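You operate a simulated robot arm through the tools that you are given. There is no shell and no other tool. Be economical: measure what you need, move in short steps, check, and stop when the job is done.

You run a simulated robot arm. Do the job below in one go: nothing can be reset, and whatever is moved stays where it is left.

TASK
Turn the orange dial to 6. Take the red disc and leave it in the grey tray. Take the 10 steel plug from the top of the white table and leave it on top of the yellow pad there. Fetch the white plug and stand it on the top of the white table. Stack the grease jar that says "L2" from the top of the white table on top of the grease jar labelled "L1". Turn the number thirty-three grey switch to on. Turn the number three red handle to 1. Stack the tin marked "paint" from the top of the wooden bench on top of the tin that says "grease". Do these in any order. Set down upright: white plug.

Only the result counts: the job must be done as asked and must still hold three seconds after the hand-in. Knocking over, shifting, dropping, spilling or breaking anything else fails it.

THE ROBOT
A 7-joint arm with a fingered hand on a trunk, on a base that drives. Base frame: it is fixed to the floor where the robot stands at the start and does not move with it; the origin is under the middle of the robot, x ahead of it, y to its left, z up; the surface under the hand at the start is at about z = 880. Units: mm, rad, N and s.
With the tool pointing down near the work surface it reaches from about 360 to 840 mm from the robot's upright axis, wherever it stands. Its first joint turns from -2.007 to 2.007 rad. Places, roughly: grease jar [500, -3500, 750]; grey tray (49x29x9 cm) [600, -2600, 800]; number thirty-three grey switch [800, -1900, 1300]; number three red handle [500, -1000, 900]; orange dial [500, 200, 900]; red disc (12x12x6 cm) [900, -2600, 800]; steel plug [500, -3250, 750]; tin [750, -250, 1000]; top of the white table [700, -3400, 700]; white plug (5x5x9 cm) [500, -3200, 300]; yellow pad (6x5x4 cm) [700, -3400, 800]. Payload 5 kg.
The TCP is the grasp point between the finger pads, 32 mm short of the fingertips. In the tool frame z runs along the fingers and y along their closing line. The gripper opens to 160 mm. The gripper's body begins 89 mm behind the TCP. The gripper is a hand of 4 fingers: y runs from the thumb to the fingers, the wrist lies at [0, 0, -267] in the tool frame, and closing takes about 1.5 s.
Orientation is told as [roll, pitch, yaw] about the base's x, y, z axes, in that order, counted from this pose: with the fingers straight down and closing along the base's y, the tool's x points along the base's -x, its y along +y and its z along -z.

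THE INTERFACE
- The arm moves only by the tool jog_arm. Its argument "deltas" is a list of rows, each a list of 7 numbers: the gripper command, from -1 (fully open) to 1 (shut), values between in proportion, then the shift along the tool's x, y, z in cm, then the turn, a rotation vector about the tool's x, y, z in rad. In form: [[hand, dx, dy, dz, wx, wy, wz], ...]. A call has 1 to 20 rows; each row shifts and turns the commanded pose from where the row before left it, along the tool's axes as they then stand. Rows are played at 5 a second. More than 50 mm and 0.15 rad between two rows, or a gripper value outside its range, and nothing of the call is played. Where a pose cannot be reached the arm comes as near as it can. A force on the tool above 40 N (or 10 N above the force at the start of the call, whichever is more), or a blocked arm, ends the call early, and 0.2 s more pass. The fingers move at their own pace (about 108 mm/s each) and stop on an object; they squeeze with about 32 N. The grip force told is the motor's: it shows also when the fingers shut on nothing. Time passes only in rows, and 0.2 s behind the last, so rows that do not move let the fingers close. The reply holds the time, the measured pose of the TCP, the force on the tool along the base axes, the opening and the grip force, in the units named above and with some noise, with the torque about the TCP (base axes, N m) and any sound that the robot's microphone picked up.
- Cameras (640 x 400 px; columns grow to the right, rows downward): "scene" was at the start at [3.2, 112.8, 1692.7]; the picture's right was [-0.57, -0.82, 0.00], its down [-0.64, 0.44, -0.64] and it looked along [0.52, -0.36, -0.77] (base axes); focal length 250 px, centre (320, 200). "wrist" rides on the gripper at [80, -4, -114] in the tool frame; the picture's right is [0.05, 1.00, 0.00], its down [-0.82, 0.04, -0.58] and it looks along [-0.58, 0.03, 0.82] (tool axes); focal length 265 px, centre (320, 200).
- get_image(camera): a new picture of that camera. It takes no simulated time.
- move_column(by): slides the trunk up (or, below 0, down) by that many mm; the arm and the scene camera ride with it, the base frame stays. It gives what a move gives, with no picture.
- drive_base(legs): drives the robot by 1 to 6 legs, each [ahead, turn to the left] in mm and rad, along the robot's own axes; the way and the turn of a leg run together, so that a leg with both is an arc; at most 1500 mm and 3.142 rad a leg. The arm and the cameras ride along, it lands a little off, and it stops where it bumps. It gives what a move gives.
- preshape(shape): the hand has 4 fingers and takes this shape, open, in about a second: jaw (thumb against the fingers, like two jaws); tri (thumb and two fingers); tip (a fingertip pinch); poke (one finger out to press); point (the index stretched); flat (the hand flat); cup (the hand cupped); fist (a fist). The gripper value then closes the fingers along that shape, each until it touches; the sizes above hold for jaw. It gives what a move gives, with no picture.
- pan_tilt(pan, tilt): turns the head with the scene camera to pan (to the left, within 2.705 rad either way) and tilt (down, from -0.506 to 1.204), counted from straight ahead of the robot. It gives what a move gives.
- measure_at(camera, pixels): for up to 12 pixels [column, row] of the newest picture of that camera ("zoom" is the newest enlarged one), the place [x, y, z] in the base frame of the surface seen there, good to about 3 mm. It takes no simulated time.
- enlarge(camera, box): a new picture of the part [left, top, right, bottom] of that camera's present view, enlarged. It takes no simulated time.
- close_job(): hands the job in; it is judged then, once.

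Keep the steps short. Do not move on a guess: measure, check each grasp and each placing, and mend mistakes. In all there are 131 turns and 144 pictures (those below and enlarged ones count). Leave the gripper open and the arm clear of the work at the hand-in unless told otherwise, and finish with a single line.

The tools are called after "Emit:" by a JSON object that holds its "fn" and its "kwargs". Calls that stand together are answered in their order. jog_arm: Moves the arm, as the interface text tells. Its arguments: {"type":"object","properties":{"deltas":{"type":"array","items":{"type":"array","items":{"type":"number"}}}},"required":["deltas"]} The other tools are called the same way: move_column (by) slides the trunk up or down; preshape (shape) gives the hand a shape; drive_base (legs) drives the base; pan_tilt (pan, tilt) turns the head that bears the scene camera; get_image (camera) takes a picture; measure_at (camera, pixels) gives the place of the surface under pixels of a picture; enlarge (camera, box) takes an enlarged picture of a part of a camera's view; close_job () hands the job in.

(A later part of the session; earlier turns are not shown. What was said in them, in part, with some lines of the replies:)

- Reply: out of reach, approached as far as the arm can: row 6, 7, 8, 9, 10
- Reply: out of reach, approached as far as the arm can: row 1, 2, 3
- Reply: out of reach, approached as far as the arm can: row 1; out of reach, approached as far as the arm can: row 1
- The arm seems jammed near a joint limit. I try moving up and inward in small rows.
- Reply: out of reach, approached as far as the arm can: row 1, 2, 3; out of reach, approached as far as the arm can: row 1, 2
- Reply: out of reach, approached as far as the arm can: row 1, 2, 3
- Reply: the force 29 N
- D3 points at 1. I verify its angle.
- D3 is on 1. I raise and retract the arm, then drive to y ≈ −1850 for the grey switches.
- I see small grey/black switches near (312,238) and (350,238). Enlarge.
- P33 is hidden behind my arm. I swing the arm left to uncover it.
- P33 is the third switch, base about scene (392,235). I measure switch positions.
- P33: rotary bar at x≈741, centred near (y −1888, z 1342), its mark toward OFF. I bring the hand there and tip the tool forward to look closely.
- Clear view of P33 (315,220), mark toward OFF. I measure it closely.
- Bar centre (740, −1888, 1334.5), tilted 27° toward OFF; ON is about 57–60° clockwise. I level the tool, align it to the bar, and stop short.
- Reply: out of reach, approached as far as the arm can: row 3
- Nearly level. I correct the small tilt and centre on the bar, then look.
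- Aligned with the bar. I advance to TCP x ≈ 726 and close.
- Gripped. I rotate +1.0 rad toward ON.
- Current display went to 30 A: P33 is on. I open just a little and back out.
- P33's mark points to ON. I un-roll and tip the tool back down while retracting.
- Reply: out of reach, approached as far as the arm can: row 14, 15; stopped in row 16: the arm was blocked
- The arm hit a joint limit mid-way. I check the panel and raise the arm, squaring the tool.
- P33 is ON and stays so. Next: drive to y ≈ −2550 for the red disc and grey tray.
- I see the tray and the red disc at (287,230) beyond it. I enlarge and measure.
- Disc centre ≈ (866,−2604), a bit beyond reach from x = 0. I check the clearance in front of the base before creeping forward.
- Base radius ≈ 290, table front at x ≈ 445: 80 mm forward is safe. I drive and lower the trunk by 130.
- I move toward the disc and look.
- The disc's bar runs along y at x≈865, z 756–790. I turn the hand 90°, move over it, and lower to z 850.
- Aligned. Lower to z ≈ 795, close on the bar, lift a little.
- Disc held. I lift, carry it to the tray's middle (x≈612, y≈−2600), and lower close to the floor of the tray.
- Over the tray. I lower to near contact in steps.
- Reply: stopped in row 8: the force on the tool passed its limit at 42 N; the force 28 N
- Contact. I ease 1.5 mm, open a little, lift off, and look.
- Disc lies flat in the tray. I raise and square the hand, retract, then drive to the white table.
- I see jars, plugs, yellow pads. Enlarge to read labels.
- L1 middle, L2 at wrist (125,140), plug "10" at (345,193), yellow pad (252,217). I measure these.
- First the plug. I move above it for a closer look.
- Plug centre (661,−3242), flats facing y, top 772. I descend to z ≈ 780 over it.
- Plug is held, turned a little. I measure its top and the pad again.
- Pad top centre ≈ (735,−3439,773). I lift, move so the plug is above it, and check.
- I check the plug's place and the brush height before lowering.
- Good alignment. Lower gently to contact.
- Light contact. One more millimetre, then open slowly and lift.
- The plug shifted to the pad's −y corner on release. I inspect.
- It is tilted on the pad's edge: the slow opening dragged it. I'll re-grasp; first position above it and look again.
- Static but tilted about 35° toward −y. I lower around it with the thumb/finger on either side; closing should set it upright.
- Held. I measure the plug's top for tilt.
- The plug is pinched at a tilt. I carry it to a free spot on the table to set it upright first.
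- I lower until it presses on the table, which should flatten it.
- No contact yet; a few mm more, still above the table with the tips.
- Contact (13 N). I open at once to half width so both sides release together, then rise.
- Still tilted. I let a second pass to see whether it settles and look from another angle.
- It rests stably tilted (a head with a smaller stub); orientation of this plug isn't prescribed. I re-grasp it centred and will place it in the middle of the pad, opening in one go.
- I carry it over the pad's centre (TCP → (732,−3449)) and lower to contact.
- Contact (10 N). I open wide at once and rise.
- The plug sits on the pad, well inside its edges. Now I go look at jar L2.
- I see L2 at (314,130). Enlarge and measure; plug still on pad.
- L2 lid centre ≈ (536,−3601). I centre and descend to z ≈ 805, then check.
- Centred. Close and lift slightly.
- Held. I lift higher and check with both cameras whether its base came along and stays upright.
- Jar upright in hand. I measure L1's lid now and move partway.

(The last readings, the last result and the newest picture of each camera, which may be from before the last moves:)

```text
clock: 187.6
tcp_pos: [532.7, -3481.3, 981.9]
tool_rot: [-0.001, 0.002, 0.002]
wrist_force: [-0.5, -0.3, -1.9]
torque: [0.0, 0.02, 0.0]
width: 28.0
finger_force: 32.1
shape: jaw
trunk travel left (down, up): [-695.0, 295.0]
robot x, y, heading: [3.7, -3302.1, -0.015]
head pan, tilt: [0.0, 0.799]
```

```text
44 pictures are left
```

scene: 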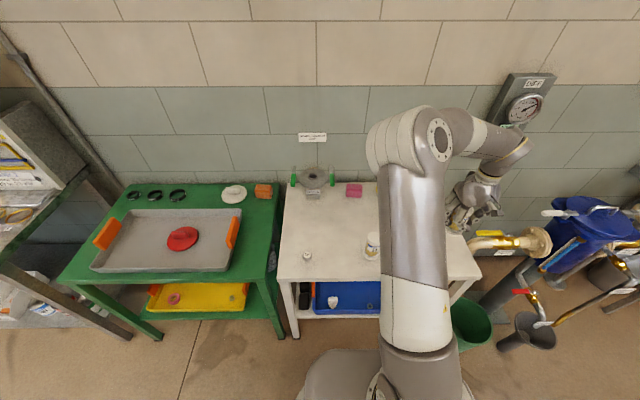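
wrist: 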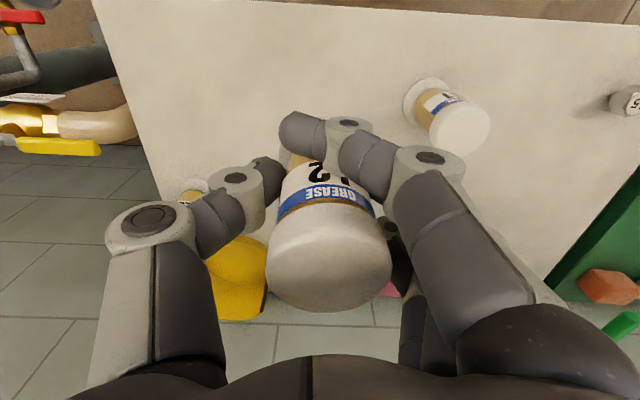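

Emit:
{"fn": "enlarge", "kwargs": {"camera": "wrist", "box": [400, 70, 500, 160]}}

Emit:
{"fn": "measure_at", "kwargs": {"camera": "wrist", "pixels": [[460, 127], [435, 127], [484, 127], [460, 148], [460, 108], [445, 145], [478, 143], [448, 112]]}}

```text
4.44 times, centred on (450, 115) of wrist
```

zoom: 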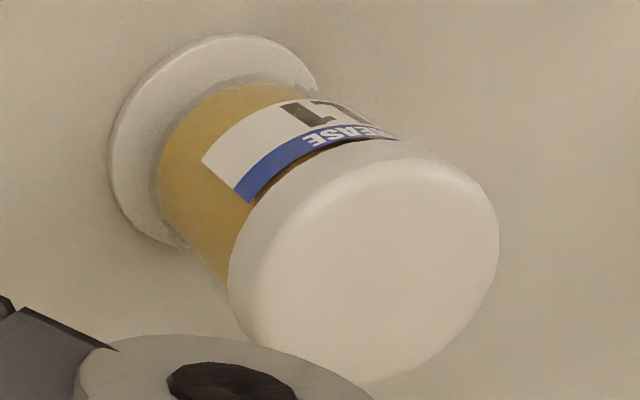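

```text
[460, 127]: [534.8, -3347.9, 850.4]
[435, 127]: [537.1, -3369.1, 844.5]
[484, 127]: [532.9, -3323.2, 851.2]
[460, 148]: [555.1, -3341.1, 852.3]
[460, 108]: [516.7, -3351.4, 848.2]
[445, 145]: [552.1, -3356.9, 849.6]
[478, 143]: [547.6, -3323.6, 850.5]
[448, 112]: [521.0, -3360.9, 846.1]
```

L1 lid centre ≈ (533,−3343,851). I move over it and lower to about 20 mm above.

Emit:
{"fn": "jog_arm", "kwargs": {"deltas": [[1, -0.1, 3.4, 0, 0, 0, 0], [1, 0, 3.4, 0, 0, 0, 0], [1, 0, 3.4, 0, 0, 0, 0], [1, 0, 3.4, 0, 0, 0, 0], [1, 0, 0, 2, 0, 0, 0], [1, 0, 0, 2, 0, 0, 0], [1, 0, 0, 0, 0, 0, 0]]}}

Emit:
{"fn": "get_image", "kwargs": {"camera": "wrist"}}

Emit:
{"fn": "get_image", "kwargs": {"camera": "scene"}}

```text
clock: 189.2
tcp_pos: [535.4, -3345.7, 941.7]
tool_rot: [0.002, 0.002, 0.0]
wrist_force: [0.7, 0.3, -2.3]
torque: [-0.02, 0.04, -0.01]
width: 28.1
finger_force: 31.9
shape: jaw
trunk travel left (down, up): [-695.0, 295.0]
robot x, y, heading: [1.4, -3301.9, -0.011]
head pan, tilt: [0.0, 0.799]
```

```text
42 pictures are left
```

wrist: 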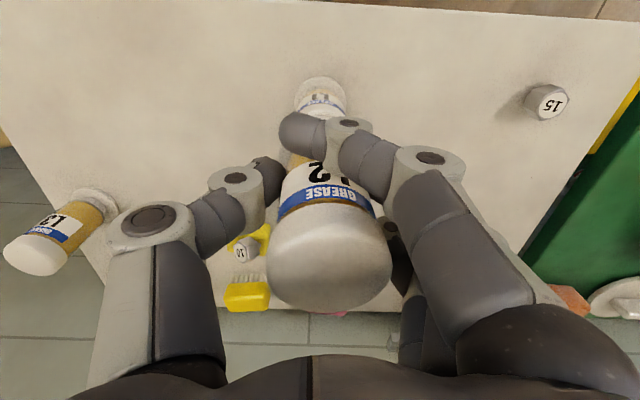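

```text
41 pictures are left
```

scene: 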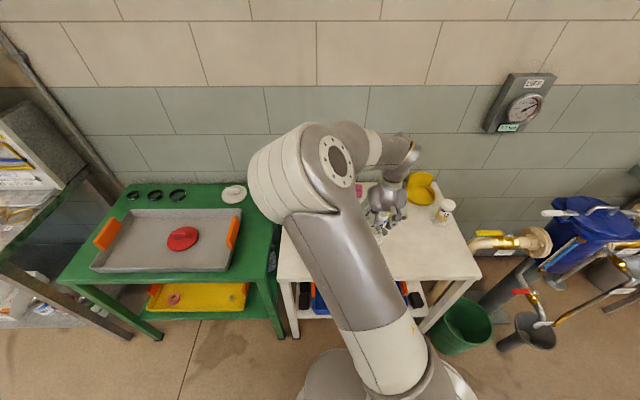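

Aligned; no saucer left behind. I lower gently to contact.

Emit:
{"fn": "jog_arm", "kwargs": {"deltas": [[1, 0, -0.1, 1.4, 0, 0, 0], [1, 0, 0, 0.4, 0, 0, 0], [1, 0, 0, 0.2, 0, 0, 0], [1, 0, 0, 0.2, 0, 0, 0], [1, 0, 0, 0, 0, 0, 0]]}}

```text
clock: 190.4
tcp_pos: [535.4, -3345.1, 919.9]
tool_rot: [0.001, 0.001, 0.0]
wrist_force: [-0.5, -0.6, -1.9]
torque: [-0.01, 0.02, -0.01]
width: 28.0
finger_force: 32.5
shape: jaw
trunk travel left (down, up): [-695.0, 295.0]
robot x, y, heading: [3.5, -3299.3, -0.011]
head pan, tilt: [0.0, 0.799]
```

Emit:
{"fn": "jog_arm", "kwargs": {"deltas": [[1, 0, 0, 0.15, 0, 0, 0], [1, 0, 0, 0.15, 0, 0, 0], [1, 0, 0, 0, 0, 0, 0]]}}

```text
clock: 191.2
tcp_pos: [535.4, -3346.2, 917.8]
tool_rot: [-0.001, 0.0, -0.001]
wrist_force: [0.0, -1.2, 13.9]
torque: [0.34, -0.19, 0.02]
width: 28.0
finger_force: 32.0
shape: jaw
trunk travel left (down, up): [-695.0, 295.0]
robot x, y, heading: [5.6, -3298.5, -0.014]
head pan, tilt: [0.0, 0.799]
```

Contact. Ease 0.5 mm, open all at once, rise.

Emit:
{"fn": "jog_arm", "kwargs": {"deltas": [[1, 0, 0, -0.05, 0, 0, 0], [-1, 0, 0, 0, 0, 0, 0], [-1, 0, 0, 0, 0, 0, 0], [-1, 0, 0, 0, 0, 0, 0], [-1, 0, 0, 0, 0, 0, 0], [-1, 0, 0, -4, 0, 0, 0], [-1, 0, 0, -5, 0, 0, 0], [-1, 0, 0, -5, 0, 0, 0], [-1, 0, 0, 0, 0, 0, 0]]}}

Emit:
{"fn": "get_image", "kwargs": {"camera": "wrist"}}

```text
clock: 193.2
tcp_pos: [535.2, -3346.5, 1057.7]
tool_rot: [-0.001, 0.003, -0.001]
wrist_force: [-0.4, -0.1, 0.0]
torque: [0.01, 0.02, 0.01]
width: 159.9
finger_force: 0.2
shape: jaw
trunk travel left (down, up): [-695.0, 295.0]
robot x, y, heading: [3.8, -3301.9, -0.011]
head pan, tilt: [0.0, 0.799]
```

```text
40 pictures are left
```

wrist: 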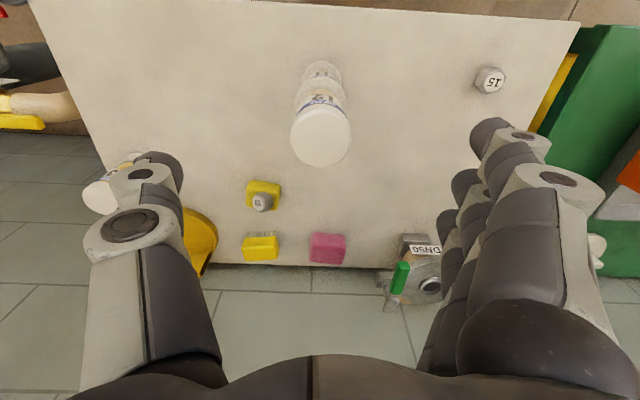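

Stacked. I measure the upper lid for level, raise the arm and look at the blue bin beneath.

Emit:
{"fn": "measure_at", "kwargs": {"camera": "wrist", "pixels": [[320, 138], [297, 138], [344, 138], [320, 160], [322, 120]]}}

Emit:
{"fn": "jog_arm", "kwargs": {"deltas": [[-1, 0, 0, -5, 0, 0, 0], [-1, 0, 0, -3, 0, 0, 0], [-1, 0, -4, 0, 0, 0, 0], [-1, 0, -4, 0, 0, 0, 0], [-1, 0, -4, 0, 0, 0, 0], [-1, 0, -4, 0, 0, 0, 0], [-1, 0, -4, 0, 0, 0, 0], [-1, 0, -4, 0, 0, 0, 0]]}}

Emit:
{"fn": "pan_tilt", "kwargs": {"pan": 0.1, "tilt": 0.9}}

Emit:
{"fn": "get_image", "kwargs": {"camera": "scene"}}

```text
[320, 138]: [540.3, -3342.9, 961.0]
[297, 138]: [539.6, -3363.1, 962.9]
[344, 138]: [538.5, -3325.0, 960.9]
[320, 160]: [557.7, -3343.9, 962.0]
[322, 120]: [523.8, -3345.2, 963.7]
```

```text
clock: 195.0
tcp_pos: [535.1, -3588.1, 1137.8]
tool_rot: [0.0, 0.002, 0.001]
wrist_force: [-0.3, -0.8, 0.0]
torque: [0.0, -0.02, -0.02]
width: 160.0
finger_force: 0.1
shape: jaw
trunk travel left (down, up): [-695.0, 295.0]
robot x, y, heading: [3.6, -3302.4, -0.01]
head pan, tilt: [0.0, 0.799]
```

```text
clock: 195.6
tcp_pos: [534.5, -3585.9, 1138.5]
tool_rot: [-0.001, 0.0, -0.001]
wrist_force: [0.2, -0.5, 0.2]
torque: [0.01, 0.03, 0.01]
width: 160.2
finger_force: 0.0
shape: jaw
trunk travel left (down, up): [-695.0, 295.0]
robot x, y, heading: [1.1, -3301.7, -0.011]
head pan, tilt: [0.099, 0.901]
```

```text
39 pictures are left
```

scene: 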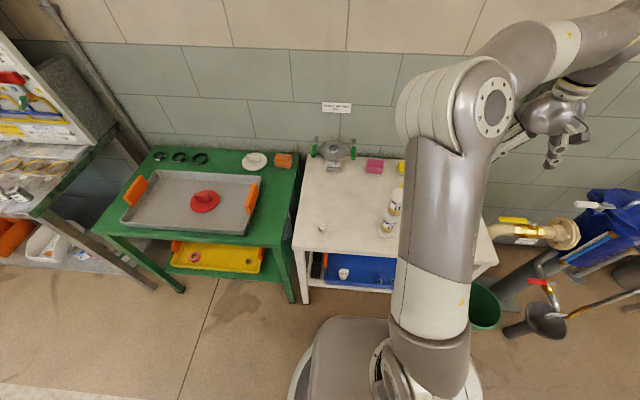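

White plug seen at (344,272) in the blue bin. Enlarge and measure.

Emit:
{"fn": "enlarge", "kwargs": {"camera": "scene", "box": [295, 220, 415, 310]}}

Emit:
{"fn": "measure_at", "kwargs": {"camera": "zoom", "pixels": [[255, 245], [258, 290], [330, 300], [450, 310], [330, 340], [400, 150], [130, 165], [150, 290], [450, 220], [440, 180], [40, 150], [200, 300]]}}

```text
4.44 times, centred on (355, 265) of scene
```

zoom: 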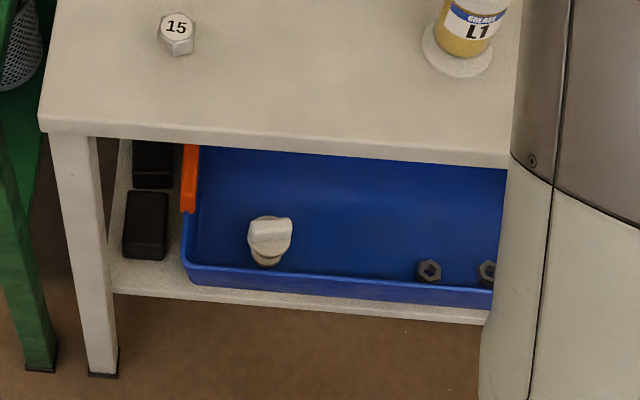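

```text
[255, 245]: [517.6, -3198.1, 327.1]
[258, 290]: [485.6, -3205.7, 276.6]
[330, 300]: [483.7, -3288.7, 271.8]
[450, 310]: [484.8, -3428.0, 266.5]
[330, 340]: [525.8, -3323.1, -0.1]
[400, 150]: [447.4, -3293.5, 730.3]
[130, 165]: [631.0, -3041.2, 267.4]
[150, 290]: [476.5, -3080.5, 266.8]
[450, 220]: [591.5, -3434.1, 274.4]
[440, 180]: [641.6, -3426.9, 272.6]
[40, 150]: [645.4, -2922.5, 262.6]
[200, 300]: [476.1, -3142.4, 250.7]
```

Plug stands at ≈(520,−3200), z 268–358, on the shelf 70 mm behind the table front. I back the base off 250 mm, bring the hand to y ≈ −3200, and lower the trunk 600.

Emit:
{"fn": "drive_base", "kwargs": {"legs": [[-250, 0.01]]}}

Emit:
{"fn": "jog_arm", "kwargs": {"deltas": [[-1, 0, 4.8, 0, 0, 0, 0], [-1, 0, 4.8, 0, 0, 0, 0], [-1, 0, 4.8, 0, 0, 0, 0], [-1, 0, 4.8, 0, 0, 0, 0], [-1, 0, 4.8, 0, 0, 0, 0], [-1, 0, 4.8, 0, 0, 0, 0], [-1, 0, 4.8, 0, 0, 0, 0], [-1, 0, 4.8, 0, 0, 0, 0], [-1, 0, 0, 0, 0, 0, 0]]}}

```text
clock: 197.4
tcp_pos: [288.0, -3579.8, 1139.1]
tool_rot: [0.0, 0.001, 0.011]
wrist_force: [-1.0, -0.2, 0.0]
torque: [0.03, -0.05, 0.01]
width: 160.1
finger_force: 0.1
shape: jaw
trunk travel left (down, up): [-695.0, 295.0]
robot x, y, heading: [-246.2, -3300.4, -0.003]
head pan, tilt: [0.099, 0.901]
```

```text
clock: 199.4
tcp_pos: [284.6, -3195.2, 1138.8]
tool_rot: [-0.001, 0.002, 0.008]
wrist_force: [-0.2, 0.2, 0.2]
torque: [0.04, 0.01, 0.01]
width: 159.9
finger_force: 0.0
shape: jaw
trunk travel left (down, up): [-695.0, 295.0]
robot x, y, heading: [-242.6, -3297.4, -0.005]
head pan, tilt: [0.099, 0.901]
```

Emit:
{"fn": "move_column", "kwargs": {"by": -600}}

Emit:
{"fn": "jog_arm", "kwargs": {"deltas": [[-1, 0, 0, 0, 0, -0.13, 0.008], [-1, 0, 0, 0, 0, -0.13, 0], [-1, 0, 0, 0, 0, -0.13, 0], [-1, 0, 0, 0, 0, -0.13, 0], [-1, 0, 0, 0, 0, -0.13, 0], [-1, 0, 0, 0, 0, -0.135, 0], [-1, 0, 0, 0, 0, 0, 0]]}}

Emit:
{"fn": "get_image", "kwargs": {"camera": "wrist"}}

Emit:
{"fn": "get_image", "kwargs": {"camera": "scene"}}

```text
refused: -600 is not a number from -400 to 400
```

```text
clock: 201.1
tcp_pos: [284.2, -3194.3, 1138.8]
tool_rot: [0.0, -0.787, 0.003]
wrist_force: [-0.2, 0.0, -0.8]
torque: [0.01, -0.04, 0.0]
width: 160.2
finger_force: 0.1
shape: jaw
trunk travel left (down, up): [-695.0, 295.0]
robot x, y, heading: [-244.0, -3299.1, -0.003]
head pan, tilt: [0.099, 0.901]
```

```text
37 pictures are left
```

wrist: 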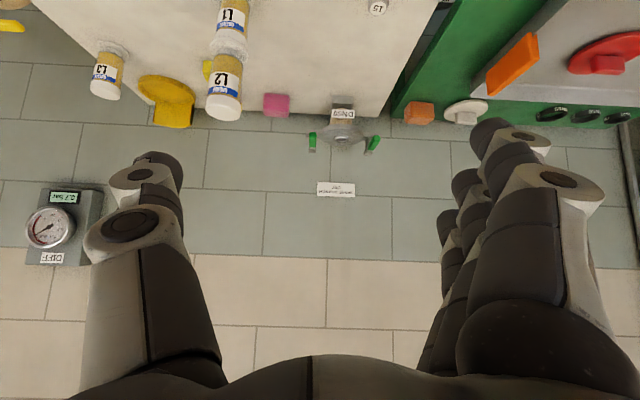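

```text
36 pictures are left
```

scene: 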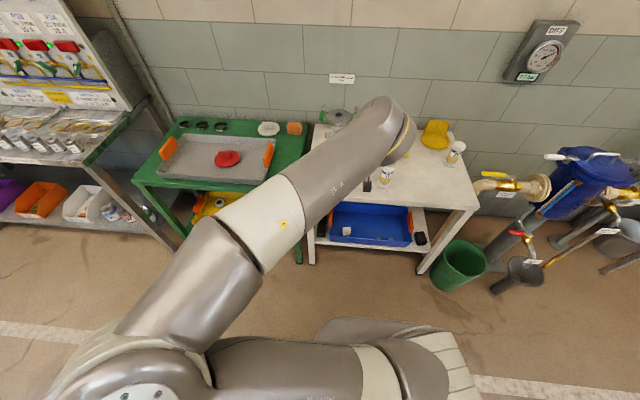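

Limit is 400 per move; I lower in two moves, then view.

Emit:
{"fn": "move_column", "kwargs": {"by": -350}}

Emit:
{"fn": "move_column", "kwargs": {"by": -250}}

Emit:
{"fn": "get_image", "kwargs": {"camera": "wrist"}}

```text
clock: 204.5
tcp_pos: [283.9, -3195.7, 788.8]
tool_rot: [-0.001, -0.785, 0.002]
wrist_force: [1.0, 0.4, -0.2]
torque: [0.04, 0.02, 0.01]
width: 159.8
finger_force: 0.1
shape: jaw
trunk travel left (down, up): [-345.0, 645.0]
robot x, y, heading: [-248.4, -3299.6, 0.0]
head pan, tilt: [0.099, 0.901]
```

```text
clock: 207.1
tcp_pos: [284.0, -3196.2, 539.0]
tool_rot: [-0.002, -0.784, 0.003]
wrist_force: [0.5, 0.0, -0.4]
torque: [0.0, -0.01, -0.01]
width: 159.9
finger_force: 0.0
shape: jaw
trunk travel left (down, up): [-95.0, 895.0]
robot x, y, heading: [-245.9, -3304.6, 0.003]
head pan, tilt: [0.099, 0.901]
```

```text
35 pictures are left
```

wrist: 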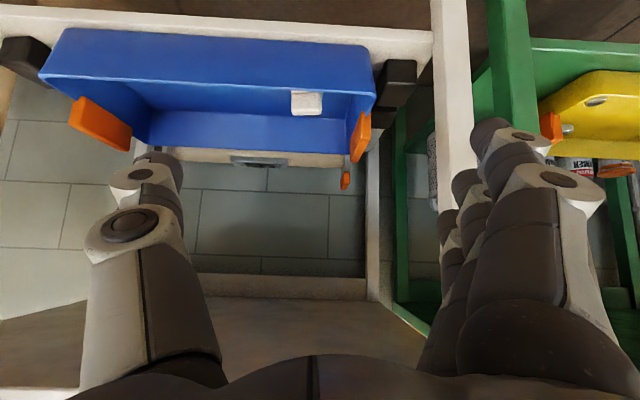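

I see the plug at (306,103). Enlarge and measure.

Emit:
{"fn": "enlarge", "kwargs": {"camera": "wrist", "box": [260, 50, 360, 150]}}

Emit:
{"fn": "measure_at", "kwargs": {"camera": "wrist", "pixels": [[306, 103], [293, 103], [319, 103], [306, 93], [306, 113], [306, 85], [250, 70], [365, 70], [340, 100], [310, 130], [200, 100], [300, 300]]}}

```text
4.00 times, centred on (310, 100) of wrist
```

zoom: 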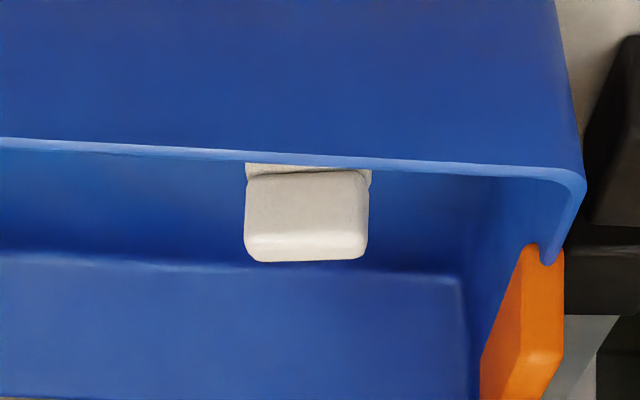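

```text
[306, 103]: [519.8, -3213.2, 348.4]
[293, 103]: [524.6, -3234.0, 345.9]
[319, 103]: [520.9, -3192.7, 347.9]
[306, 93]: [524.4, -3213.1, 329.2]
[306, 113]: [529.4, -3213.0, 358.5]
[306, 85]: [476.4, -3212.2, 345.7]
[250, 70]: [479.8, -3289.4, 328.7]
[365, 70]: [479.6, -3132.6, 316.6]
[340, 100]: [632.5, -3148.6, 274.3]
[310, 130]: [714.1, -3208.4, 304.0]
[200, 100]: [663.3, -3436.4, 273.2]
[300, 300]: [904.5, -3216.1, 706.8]
```

The bar-handle of the plug spans y −3236…−3188 (centre −3212), z 330–360, x ≈ 520–535; bin front wall rim x≈478, z≈348. I'll grip the bar's ends along y with the tool pitched about 25°, which clears wall and table edge. First a waypoint outside.

Emit:
{"fn": "jog_arm", "kwargs": {"deltas": [[-0.1, 0, 0, 0, 0, 0.12, 0], [-0.1, 0, 0, 0, 0, 0.12, 0], [-0.1, 0, 0, 0, 0, 0.109, 0], [-0.1, -1.37, -0.4, 3.92, 0, 0, 0], [-0.1, -1.37, -0.4, 3.92, 0, 0, 0], [-0.1, -1.37, -0.4, 3.92, 0, 0, 0], [-0.1, -1.37, -0.4, 3.92, 0, 0, 0], [-0.1, 0, 0, 0, 0, 0, 0]]}}

Emit:
{"fn": "get_image", "kwargs": {"camera": "wrist"}}

Emit:
{"fn": "get_image", "kwargs": {"camera": "scene"}}

```text
clock: 208.8
tcp_pos: [401.1, -3210.3, 419.8]
tool_rot: [-0.001, -0.435, 0.001]
wrist_force: [-0.2, 0.1, 0.4]
torque: [0.02, 0.0, 0.02]
width: 88.7
finger_force: 0.1
shape: jaw
trunk travel left (down, up): [-95.0, 895.0]
robot x, y, heading: [-245.8, -3298.1, -0.002]
head pan, tilt: [0.099, 0.901]
```

```text
33 pictures are left
```

wrist: 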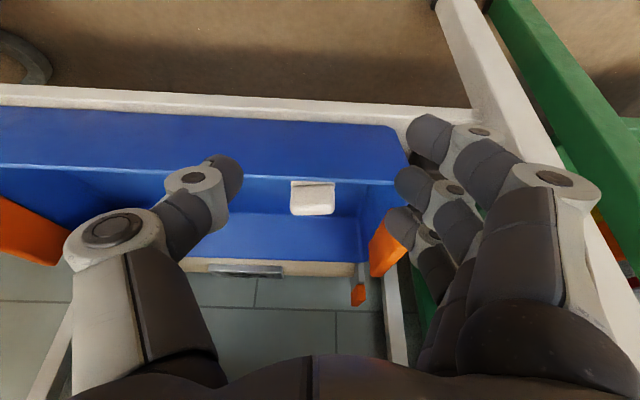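

```text
32 pictures are left
```

scene: 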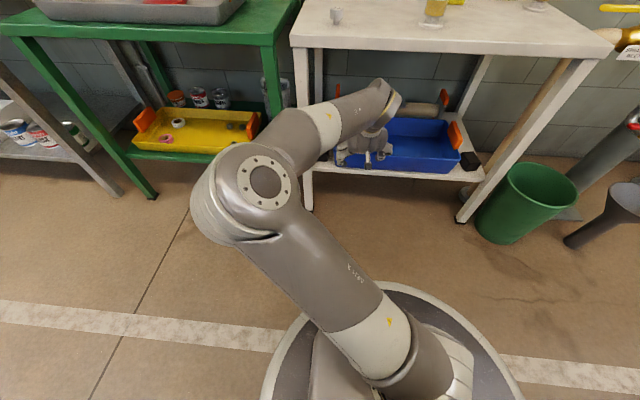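

I measure the forearm/elbow versus the table's front-left leg and edge, and the plug again.

Emit:
{"fn": "measure_at", "kwargs": {"camera": "scene", "pixels": [[345, 100], [300, 115], [250, 150], [265, 180], [306, 170], [308, 60], [388, 95], [325, 50], [382, 52]]}}

Emit:
{"fn": "measure_at", "kwargs": {"camera": "wrist", "pixels": [[313, 200], [295, 200], [332, 200], [313, 189], [313, 212], [313, 216], [313, 179], [380, 182], [280, 177], [250, 185]]}}

```text
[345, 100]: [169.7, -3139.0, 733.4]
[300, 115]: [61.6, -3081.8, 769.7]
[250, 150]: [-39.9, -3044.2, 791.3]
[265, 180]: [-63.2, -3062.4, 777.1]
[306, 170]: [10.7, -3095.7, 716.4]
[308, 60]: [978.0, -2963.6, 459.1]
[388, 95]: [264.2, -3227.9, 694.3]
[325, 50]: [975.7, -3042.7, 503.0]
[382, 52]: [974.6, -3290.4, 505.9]
```

```text
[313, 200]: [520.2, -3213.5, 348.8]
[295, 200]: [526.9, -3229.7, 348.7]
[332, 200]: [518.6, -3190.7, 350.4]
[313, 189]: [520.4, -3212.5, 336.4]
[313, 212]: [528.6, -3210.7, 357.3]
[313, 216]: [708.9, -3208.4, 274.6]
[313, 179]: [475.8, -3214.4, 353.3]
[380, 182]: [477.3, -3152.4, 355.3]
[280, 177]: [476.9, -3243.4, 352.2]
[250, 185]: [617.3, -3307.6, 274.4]
```

Clearances fine. Move forward above the rim to x ≈ 499, then look.

Emit:
{"fn": "jog_arm", "kwargs": {"deltas": [[-0.1, -2.96, -0.06, 1.38, 0, 0, 0], [-0.1, -2.96, -0.06, 1.38, 0, 0, 0], [-0.1, -2.96, -0.05, 1.38, 0, 0, 0], [-0.1, 0, 0, 0, 0, 0, 0]]}}

Emit:
{"fn": "get_image", "kwargs": {"camera": "wrist"}}

```text
clock: 209.8
tcp_pos: [498.5, -3211.4, 418.3]
tool_rot: [-0.001, -0.435, 0.0]
wrist_force: [0.0, -0.2, 0.3]
torque: [0.0, -0.01, 0.04]
width: 88.8
finger_force: 0.0
shape: jaw
trunk travel left (down, up): [-95.0, 895.0]
robot x, y, heading: [-247.1, -3298.2, -0.007]
head pan, tilt: [0.099, 0.901]
```

```text
31 pictures are left
```

wrist: 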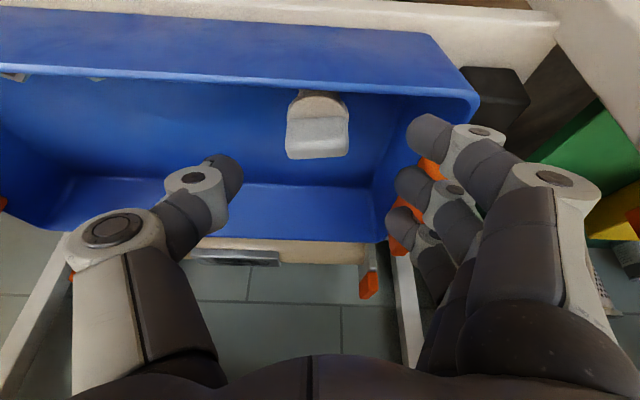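

Emit:
{"fn": "measure_at", "kwargs": {"camera": "wrist", "pixels": [[317, 130], [287, 130], [347, 130], [317, 120], [318, 153], [318, 158], [318, 108], [318, 96], [375, 150], [385, 230], [440, 100], [410, 175]]}}

Emit:
{"fn": "enlarge", "kwargs": {"camera": "wrist", "box": [270, 70, 370, 170]}}

```text
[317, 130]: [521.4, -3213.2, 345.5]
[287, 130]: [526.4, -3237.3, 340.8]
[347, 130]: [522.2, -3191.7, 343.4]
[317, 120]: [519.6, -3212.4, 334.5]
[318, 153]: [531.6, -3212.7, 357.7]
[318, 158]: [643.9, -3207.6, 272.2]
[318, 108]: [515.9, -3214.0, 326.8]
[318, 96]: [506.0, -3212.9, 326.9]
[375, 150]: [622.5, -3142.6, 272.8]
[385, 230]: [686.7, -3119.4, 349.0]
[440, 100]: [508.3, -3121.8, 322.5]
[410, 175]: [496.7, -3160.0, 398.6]
```

```text
4.00 times, centred on (320, 120) of wrist
```

zoom: 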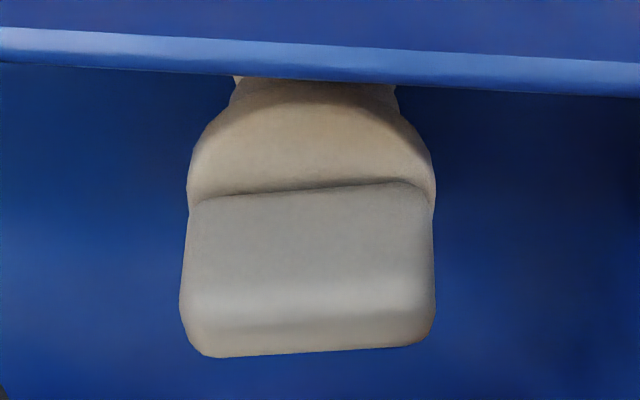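

Bar 520–535 in x, centred y≈−3213; disc top z 327. I narrow the opening to 70 mm and slide in along the tool axis to z ≈ 366.

Emit:
{"fn": "jog_arm", "kwargs": {"deltas": [[0.125, 0, -0.15, 2, 0, 0, 0], [0.125, 0, 0, 2, 0, 0, 0], [0.125, 0, 0, 1.77, 0, 0, 0], [0.125, 0, 0, 0, 0, 0, 0]]}}

Emit:
{"fn": "get_image", "kwargs": {"camera": "wrist"}}

```text
clock: 210.8
tcp_pos: [522.8, -3213.3, 365.6]
tool_rot: [-0.001, -0.435, 0.001]
wrist_force: [0.5, -0.4, 0.8]
torque: [0.03, -0.02, -0.02]
width: 71.0
finger_force: 0.1
shape: jaw
trunk travel left (down, up): [-95.0, 895.0]
robot x, y, heading: [-245.0, -3298.8, 0.001]
head pan, tilt: [0.099, 0.901]
```

```text
29 pictures are left
```

wrist: 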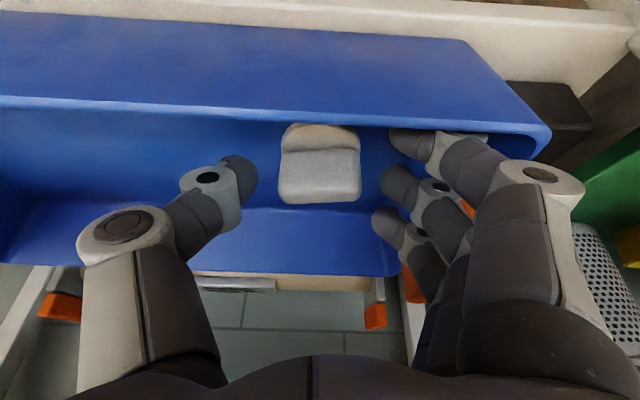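

No contact; bar is between thumb and middle finger. Close.

Emit:
{"fn": "jog_arm", "kwargs": {"deltas": [[1, 0, 0, 0, 0, 0, 0], [1, 0, 0, 0, 0, 0, 0], [1, 0, 0, 0, 0, 0, 0], [1, 0, 0, 0, 0, 0, 0], [1, 0, 0, 0, 0, 0, 0]]}}

Emit:
{"fn": "get_image", "kwargs": {"camera": "wrist"}}

```text
clock: 212.1
tcp_pos: [522.0, -3214.4, 367.4]
tool_rot: [-0.001, -0.435, 0.001]
wrist_force: [-1.2, 0.3, 3.9]
torque: [0.08, 0.06, 0.0]
width: 26.5
finger_force: 31.9
shape: jaw
trunk travel left (down, up): [-95.0, 895.0]
robot x, y, heading: [-246.4, -3301.2, -0.0]
head pan, tilt: [0.099, 0.901]
```

```text
28 pictures are left
```

wrist: 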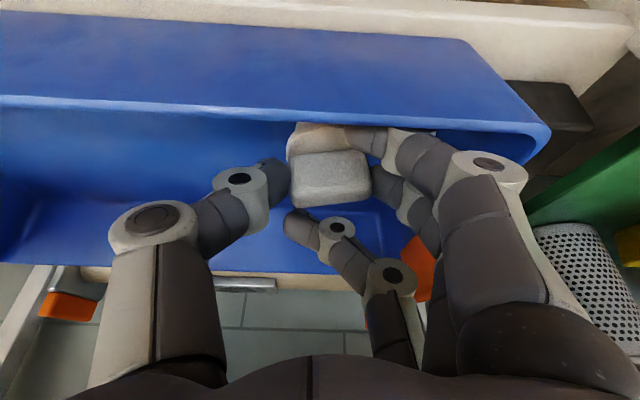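

Gripped. I lift a bit, then raise while pitching the hand further forward so the wrist stays below the table top.

Emit:
{"fn": "jog_arm", "kwargs": {"deltas": [[1, -0.42, 0, -0.91, 0, 0, 0], [1, -0.42, 0, -0.91, 0, 0, 0], [1, 0, 0, 0, 0, 0, 0]]}}

Emit:
{"fn": "enlarge", "kwargs": {"camera": "wrist", "box": [230, 80, 430, 260]}}

```text
clock: 212.8
tcp_pos: [523.1, -3213.0, 386.9]
tool_rot: [0.001, -0.435, 0.003]
wrist_force: [0.6, -0.4, -1.0]
torque: [-0.01, 0.0, -0.02]
width: 26.0
finger_force: 32.3
shape: jaw
trunk travel left (down, up): [-95.0, 895.0]
robot x, y, heading: [-245.2, -3299.3, -0.0]
head pan, tilt: [0.099, 0.901]
```

```text
2.22 times, centred on (330, 170) of wrist
```

zoom: 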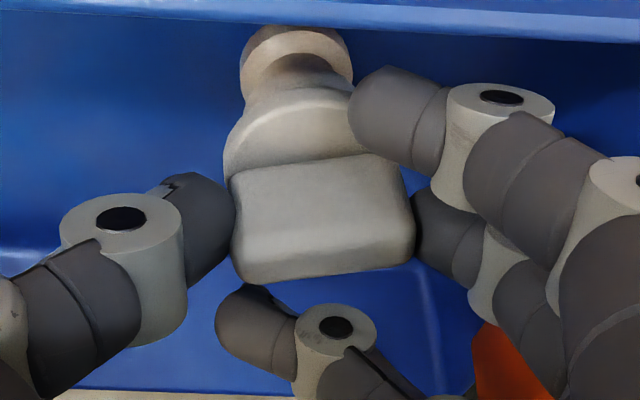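

Lifted cleanly. Now raise while pitching.

Emit:
{"fn": "jog_arm", "kwargs": {"deltas": [[1, -0.6, 0, -1.26, 0, -0.1, 0], [1, -0.72, 0, -1.2, 0, -0.1, 0], [1, -0.83, 0, -1.13, 0, -0.1, 0], [1, -0.94, 0, -1.04, 0, -0.1, 0], [1, -1.04, 0, -0.94, 0, -0.1, 0], [1, -1.6, 0, -1.2, 0, 0, 0], [1, 0, 0, 0, 0, 0, 0]]}}

Emit:
{"fn": "get_image", "kwargs": {"camera": "wrist"}}

Emit:
{"fn": "get_image", "kwargs": {"camera": "scene"}}

```text
clock: 214.4
tcp_pos: [522.5, -3213.9, 476.6]
tool_rot: [0.0, -0.936, 0.002]
wrist_force: [-0.3, 0.2, -1.5]
torque: [0.01, -0.02, 0.02]
width: 23.5
finger_force: 32.6
shape: jaw
trunk travel left (down, up): [-95.0, 895.0]
robot x, y, heading: [-248.4, -3297.9, -0.001]
head pan, tilt: [0.099, 0.901]
```

```text
26 pictures are left
```

wrist: 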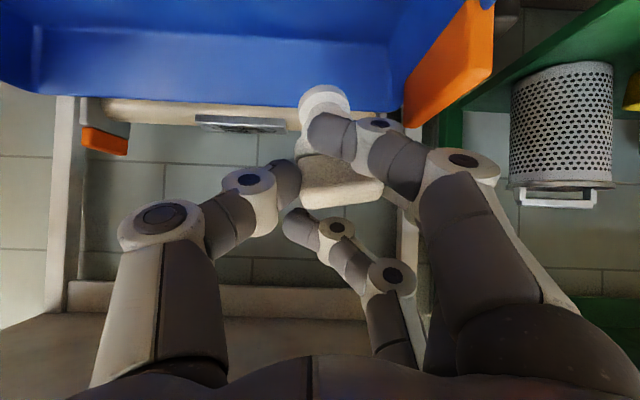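

```text
25 pictures are left
```

scene: 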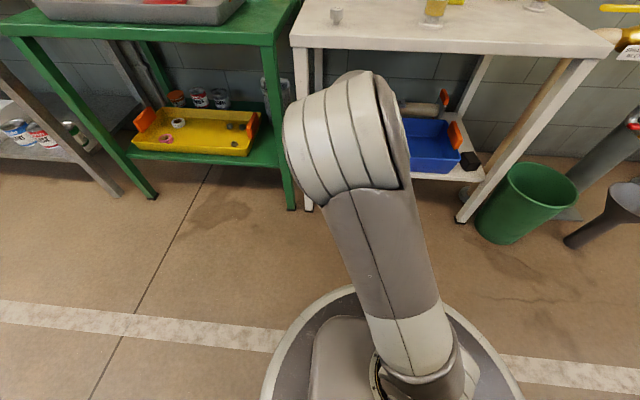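

Still held. I verify the plug's bottom is above the bin rim before retreating.

Emit:
{"fn": "measure_at", "kwargs": {"camera": "wrist", "pixels": [[325, 92], [318, 102], [335, 95], [325, 175], [340, 190], [350, 195], [310, 85]]}}

Emit:
{"fn": "enlarge", "kwargs": {"camera": "wrist", "box": [260, 70, 420, 230]}}

```text
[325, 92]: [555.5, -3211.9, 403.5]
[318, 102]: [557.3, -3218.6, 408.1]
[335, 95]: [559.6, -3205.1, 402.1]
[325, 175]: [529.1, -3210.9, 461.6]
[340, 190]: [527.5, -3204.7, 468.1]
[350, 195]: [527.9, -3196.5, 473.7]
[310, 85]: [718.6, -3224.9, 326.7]
```

```text
2.50 times, centred on (340, 150) of wrist
```

zoom: 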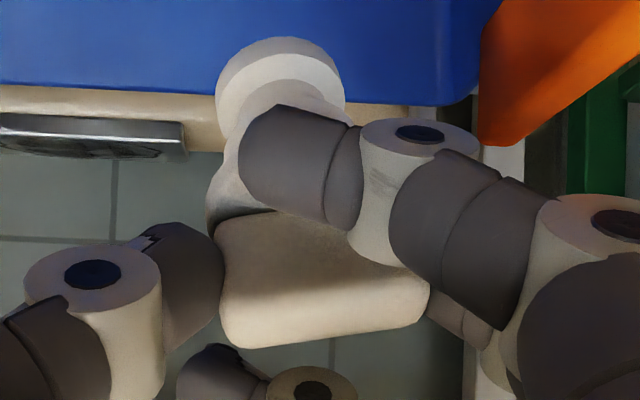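

Plug bottom ≈ z 390, above the rim (354). I back the base out 260 mm and raise the trunk.

Emit:
{"fn": "drive_base", "kwargs": {"legs": [[-260, 0]]}}

Emit:
{"fn": "move_column", "kwargs": {"by": 400}}

Emit:
{"fn": "move_column", "kwargs": {"by": 120}}

Emit:
{"fn": "get_image", "kwargs": {"camera": "wrist"}}

```text
clock: 216.3
tcp_pos: [257.8, -3212.4, 477.1]
tool_rot: [-0.001, -0.933, 0.004]
wrist_force: [0.2, -0.4, -0.4]
torque: [0.01, 0.02, -0.01]
width: 23.5
finger_force: 32.5
shape: jaw
trunk travel left (down, up): [-95.0, 895.0]
robot x, y, heading: [-507.9, -3297.6, 0.0]
head pan, tilt: [0.099, 0.901]
```

```text
clock: 220.2
tcp_pos: [258.1, -3213.2, 876.8]
tool_rot: [0.002, -0.933, 0.005]
wrist_force: [-0.5, 0.0, 0.2]
torque: [0.01, 0.02, -0.03]
width: 23.4
finger_force: 32.3
shape: jaw
trunk travel left (down, up): [-495.0, 495.0]
robot x, y, heading: [-510.5, -3299.0, 0.001]
head pan, tilt: [0.099, 0.901]
```

```text
clock: 221.7
tcp_pos: [258.1, -3212.0, 996.2]
tool_rot: [0.001, -0.934, 0.003]
wrist_force: [0.2, 0.4, -0.9]
torque: [-0.02, 0.03, 0.01]
width: 23.4
finger_force: 32.1
shape: jaw
trunk travel left (down, up): [-615.0, 375.0]
robot x, y, heading: [-504.4, -3300.2, -0.001]
head pan, tilt: [0.099, 0.901]
```

```text
23 pictures are left
```

wrist: 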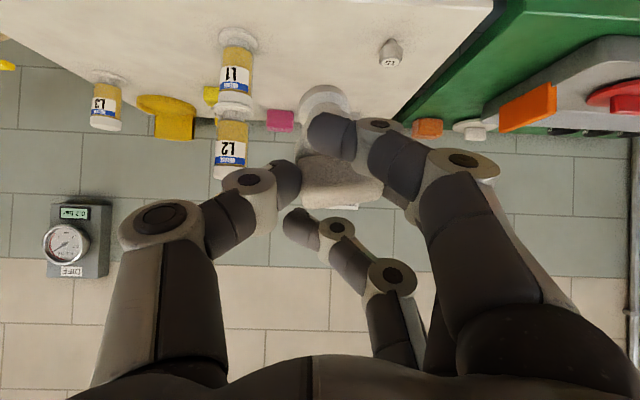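

All other items look fine. I pitch back to the grasp angle and check whether the plug hangs upright.

Emit:
{"fn": "jog_arm", "kwargs": {"deltas": [[1, 0, 0, 0, 0, 0.1, 0], [1, 0, 0, 0, 0, 0.1, 0], [1, 0, 0, 0, 0, 0.1, 0], [1, 0, 0, 0, 0, 0.1, 0], [1, 0, 0, 0, 0, 0.1, 0], [1, 0, 0, 0, 0, 0, 0]]}}

Emit:
{"fn": "pan_tilt", "kwargs": {"pan": 0.15, "tilt": 0.5}}

Emit:
{"fn": "get_image", "kwargs": {"camera": "scene"}}

Emit:
{"fn": "get_image", "kwargs": {"camera": "wrist"}}

```text
clock: 223.1
tcp_pos: [258.2, -3212.1, 996.4]
tool_rot: [0.001, -0.433, 0.004]
wrist_force: [-0.2, 0.2, -0.4]
torque: [-0.03, -0.02, -0.02]
width: 23.4
finger_force: 32.2
shape: jaw
trunk travel left (down, up): [-615.0, 375.0]
robot x, y, heading: [-511.4, -3295.8, -0.001]
head pan, tilt: [0.099, 0.901]
```

```text
clock: 223.9
tcp_pos: [258.0, -3212.9, 995.9]
tool_rot: [0.0, -0.433, 0.002]
wrist_force: [-0.7, -0.3, -0.5]
torque: [-0.01, 0.05, 0.02]
width: 23.5
finger_force: 32.0
shape: jaw
trunk travel left (down, up): [-615.0, 375.0]
robot x, y, heading: [-508.9, -3300.8, -0.001]
head pan, tilt: [0.15, 0.499]
```

```text
22 pictures are left
```

scene: 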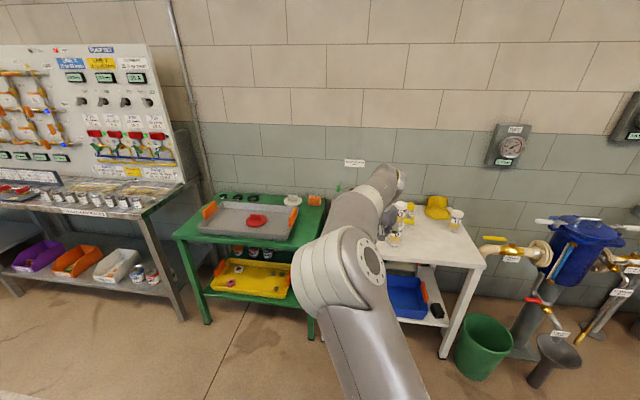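

```text
21 pictures are left
```

wrist: 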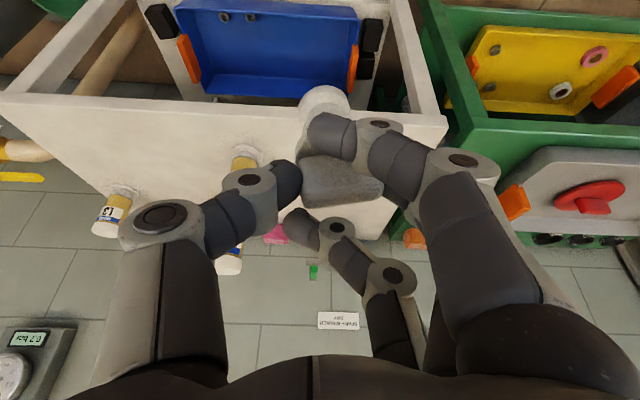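

I measure points on the plug to find its axis.

Emit:
{"fn": "enlarge", "kwargs": {"camera": "wrist", "box": [270, 70, 410, 220]}}

Emit:
{"fn": "measure_at", "kwargs": {"camera": "zoom", "pixels": [[240, 60], [180, 75], [310, 95], [190, 110], [160, 150], [200, 250], [300, 270], [400, 290], [200, 310], [300, 325], [380, 325], [180, 225]]}}

```text
2.67 times, centred on (340, 145) of wrist
```

zoom: 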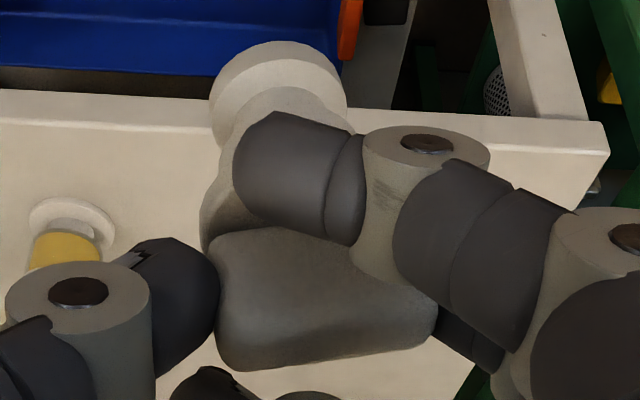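

```text
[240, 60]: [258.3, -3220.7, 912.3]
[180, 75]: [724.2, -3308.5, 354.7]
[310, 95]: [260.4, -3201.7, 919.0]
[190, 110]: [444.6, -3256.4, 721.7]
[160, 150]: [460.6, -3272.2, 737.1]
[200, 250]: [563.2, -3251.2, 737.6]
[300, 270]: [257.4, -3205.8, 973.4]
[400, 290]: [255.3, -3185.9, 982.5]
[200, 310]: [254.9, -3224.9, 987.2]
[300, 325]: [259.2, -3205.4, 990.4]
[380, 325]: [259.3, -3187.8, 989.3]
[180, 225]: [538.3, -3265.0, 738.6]
```

Emit:
{"fn": "measure_at", "kwargs": {"camera": "zoom", "pixels": [[216, 95], [340, 85], [278, 50], [278, 75], [250, 95], [225, 300], [430, 315], [240, 362], [415, 340], [235, 240], [340, 245], [215, 205]]}}

```text
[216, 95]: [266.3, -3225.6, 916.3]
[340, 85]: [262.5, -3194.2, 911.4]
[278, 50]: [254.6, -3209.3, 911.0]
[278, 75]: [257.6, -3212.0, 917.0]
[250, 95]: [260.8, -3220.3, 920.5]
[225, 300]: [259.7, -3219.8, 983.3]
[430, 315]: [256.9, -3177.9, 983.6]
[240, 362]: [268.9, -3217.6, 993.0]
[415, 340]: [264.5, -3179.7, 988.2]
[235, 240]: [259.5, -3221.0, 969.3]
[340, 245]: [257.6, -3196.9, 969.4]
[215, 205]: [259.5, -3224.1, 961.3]
```

The plug leans ~8° (top toward +y) and ~4° (bottom toward +x). I correct by turning the hand and shift 30 mm to +y for clearance from the jars.

Emit:
{"fn": "jog_arm", "kwargs": {"deltas": [[1, 0, 0, 0, -0.064, 0.035, 0.03], [1, 0, 0, 0, -0.063, 0.035, 0.029], [1, 0, 3, 0, 0, 0, 0], [1, 0, 0, 0, 0, 0, 0]]}}

Emit:
{"fn": "enlarge", "kwargs": {"camera": "wrist", "box": [270, 70, 410, 220]}}

Emit:
{"fn": "measure_at", "kwargs": {"camera": "zoom", "pixels": [[216, 95], [340, 85], [278, 50], [225, 300], [430, 315], [240, 362], [415, 340], [235, 240], [340, 245], [278, 44]]}}

```text
clock: 224.9
tcp_pos: [257.3, -3182.9, 999.9]
tool_rot: [0.15, -0.358, -0.054]
wrist_force: [0.3, 0.7, -0.4]
torque: [-0.04, 0.01, -0.01]
width: 23.3
finger_force: 31.9
shape: jaw
trunk travel left (down, up): [-615.0, 375.0]
robot x, y, heading: [-510.1, -3296.5, -0.001]
head pan, tilt: [0.15, 0.499]
```

```text
2.67 times, centred on (340, 145) of wrist
```

zoom: 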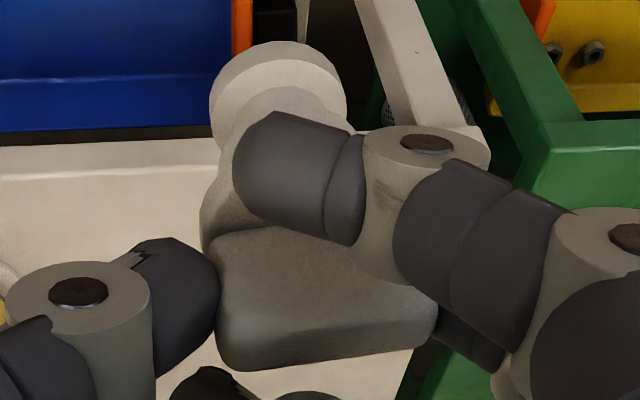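

```text
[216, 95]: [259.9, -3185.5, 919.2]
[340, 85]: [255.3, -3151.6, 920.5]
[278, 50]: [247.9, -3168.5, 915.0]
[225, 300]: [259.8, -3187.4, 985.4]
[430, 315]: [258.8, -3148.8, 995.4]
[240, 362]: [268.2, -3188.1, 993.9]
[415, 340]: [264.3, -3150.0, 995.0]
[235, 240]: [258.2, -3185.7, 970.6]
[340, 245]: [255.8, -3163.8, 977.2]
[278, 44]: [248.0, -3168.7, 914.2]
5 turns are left
```

Now upright in the hand. I drive forward 370 mm and lower onto the table until contact.

Emit:
{"fn": "drive_base", "kwargs": {"legs": [[370, 0]]}}

Emit:
{"fn": "jog_arm", "kwargs": {"deltas": [[1, 1.4, -0.56, 3.7, 0, 0, 0], [1, 1.4, -0.56, 3.7, 0, 0, 0], [1, 1.4, -0.56, 3.7, 0, 0, 0], [1, 1.22, -0.49, 3.24, 0, 0, 0], [1, 0.07, -0.028, 0.185, 0, 0, 0], [1, 0.07, -0.028, 0.185, 0, 0, 0], [1, 0.07, -0.028, 0.185, 0, 0, 0], [1, 0.05, -0.02, 0.13, 0, 0, 0], [1, 0.05, -0.02, 0.13, 0, 0, 0], [1, 0, 0, 0, 0, 0, 0]]}}

Emit:
{"fn": "get_image", "kwargs": {"camera": "wrist"}}

```text
clock: 227.3
tcp_pos: [631.9, -3187.3, 999.7]
tool_rot: [0.148, -0.359, -0.058]
wrist_force: [-0.2, 0.4, 0.3]
torque: [-0.01, 0.02, -0.02]
width: 23.4
finger_force: 32.2
shape: jaw
trunk travel left (down, up): [-615.0, 375.0]
robot x, y, heading: [-134.3, -3298.9, -0.008]
head pan, tilt: [0.15, 0.499]
```

```text
clock: 229.5
tcp_pos: [631.9, -3186.9, 836.8]
tool_rot: [0.15, -0.359, -0.059]
wrist_force: [-0.4, 0.1, -0.2]
torque: [0.0, 0.0, 0.01]
width: 23.1
finger_force: 31.9
shape: jaw
trunk travel left (down, up): [-615.0, 375.0]
robot x, y, heading: [-135.8, -3301.6, -0.007]
head pan, tilt: [0.15, 0.499]
```

```text
18 pictures are left
4 turns are left
```

wrist: 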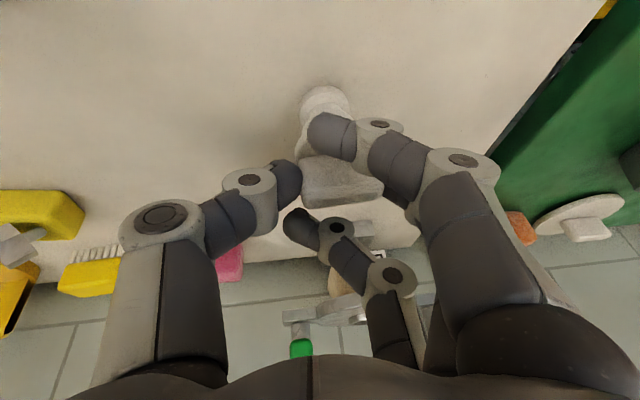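

No contact yet; I lower a few more millimetres in fine steps.

Emit:
{"fn": "jog_arm", "kwargs": {"deltas": [[1, 0.07, -0.028, 0.185, 0, 0, 0], [1, 0.07, -0.028, 0.185, 0, 0, 0], [1, 0.052, -0.021, 0.139, 0, 0, 0], [1, 0.035, -0.014, 0.093, 0, 0, 0], [1, 0.035, -0.014, 0.093, 0, 0, 0], [1, 0.035, -0.014, 0.093, 0, 0, 0], [1, 0, 0, 0, 0, 0, 0]]}}

Emit:
{"fn": "enlarge", "kwargs": {"camera": "wrist", "box": [250, 60, 410, 220]}}

Emit:
{"fn": "measure_at", "kwargs": {"camera": "zoom", "pixels": [[190, 70], [190, 85], [190, 50], [130, 110], [260, 110], [200, 330], [320, 340]]}}

```text
clock: 231.1
tcp_pos: [632.5, -3187.9, 828.6]
tool_rot: [0.149, -0.362, -0.06]
wrist_force: [0.1, -0.7, 5.0]
torque: [0.09, -0.03, -0.04]
width: 23.5
finger_force: 31.9
shape: jaw
trunk travel left (down, up): [-615.0, 375.0]
robot x, y, heading: [-136.4, -3300.8, -0.002]
head pan, tilt: [0.15, 0.499]
```

```text
2.50 times, centred on (330, 140) of wrist
```

zoom: 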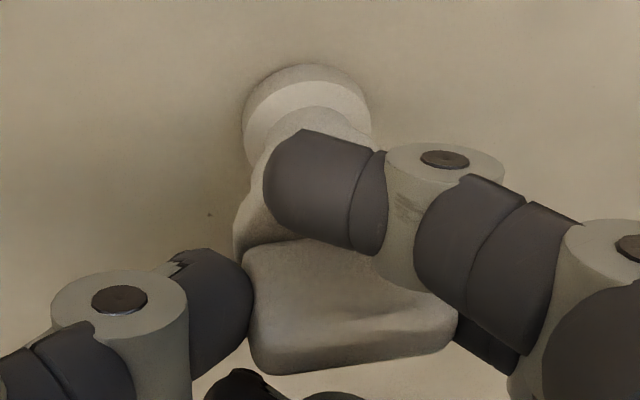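

```text
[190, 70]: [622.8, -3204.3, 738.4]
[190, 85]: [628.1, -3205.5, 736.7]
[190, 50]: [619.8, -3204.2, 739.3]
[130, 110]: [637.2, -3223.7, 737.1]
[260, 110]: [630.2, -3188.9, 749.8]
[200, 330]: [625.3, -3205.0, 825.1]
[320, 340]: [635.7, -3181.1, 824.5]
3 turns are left
```

Light contact (5 N). I press 1 mm more to flatten it, open all at once, back away along the tool axis and look.

Emit:
{"fn": "jog_arm", "kwargs": {"deltas": [[1, 0.035, -0.014, 0.093, 0, 0, 0], [1, 0, 0, 0, 0, 0, 0], [-1, 0, 0, 0, 0, 0, 0], [-1, 0, 0, 0, 0, 0, 0], [-1, 0, 0, 0, 0, 0, 0], [-1, 0, 0, 0, 0, 0, 0], [-1, 0, 0, 0, 0, 0, 0], [-1, 0, 0, -2, 0, 0, 0], [-1, 0, 0, -4, 0, 0, 0], [-1, 0, 0, -5, 0, 0, 0], [-1, 0, 0, -5, 0, 0, 0], [-1, 0, 0, 0, 0, 0, 0]]}}

Emit:
{"fn": "get_image", "kwargs": {"camera": "wrist"}}

Emit:
{"fn": "enlarge", "kwargs": {"camera": "wrist", "box": [250, 20, 430, 180]}}

```text
clock: 233.7
tcp_pos: [574.7, -3207.2, 975.2]
tool_rot: [0.15, -0.36, -0.059]
wrist_force: [1.1, 0.8, -0.2]
torque: [-0.01, -0.04, 0.01]
width: 160.1
finger_force: 0.1
shape: jaw
trunk travel left (down, up): [-615.0, 375.0]
robot x, y, heading: [-134.2, -3297.8, -0.008]
head pan, tilt: [0.15, 0.499]
```

```text
16 pictures are left
```

wrist: 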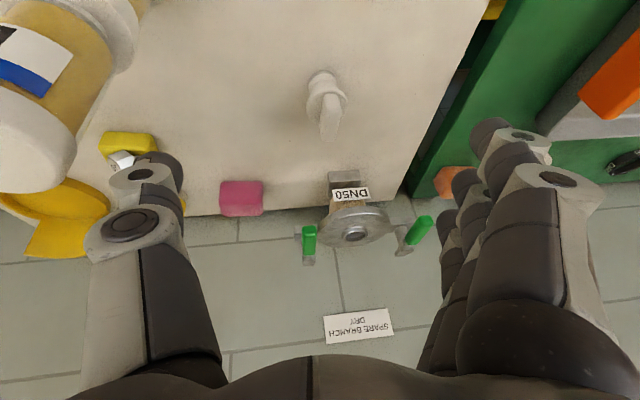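

```text
2.50 times, centred on (340, 100) of wrist
2 turns are left
```

zoom: 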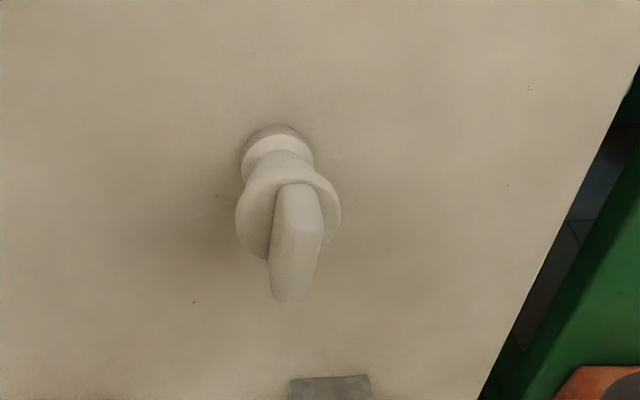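

The white plug stands upright on the table; jars and steel plug are in place. I raise the trunk to clear the work.

Emit:
{"fn": "move_column", "kwargs": {"by": 150}}

Emit:
{"fn": "get_image", "kwargs": {"camera": "wrist"}}

```text
clock: 235.4
tcp_pos: [574.3, -3207.3, 1125.4]
tool_rot: [0.15, -0.36, -0.059]
wrist_force: [0.1, 0.7, 0.4]
torque: [-0.05, 0.01, 0.0]
width: 159.9
finger_force: 0.0
shape: jaw
trunk travel left (down, up): [-765.0, 225.0]
robot x, y, heading: [-138.7, -3294.9, -0.007]
head pan, tilt: [0.15, 0.499]
```

```text
14 pictures are left
1 turns are left
```

wrist: 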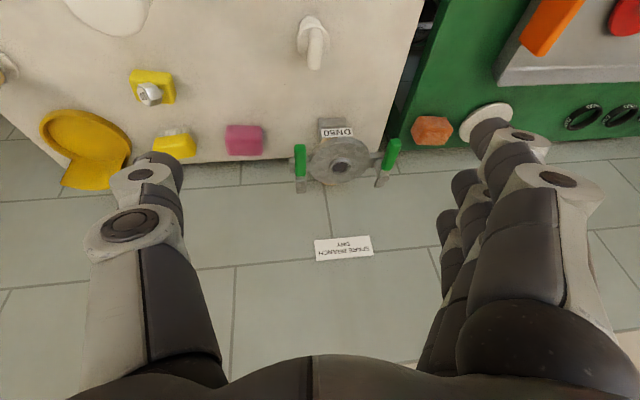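

Everything is in place, gripper open and arm clear; I hand the job in.

Emit:
{"fn": "close_job", "kwargs": {}}

```text
The job is handed in.
```

All eight tasks were carried out and the job is handed in; two things to note are that the steel plug rests tilted (not upright) on the pad, and switching on pump 33 took Line X to 50 l/min, above its 45 limit, and lit the TRIP lamp.
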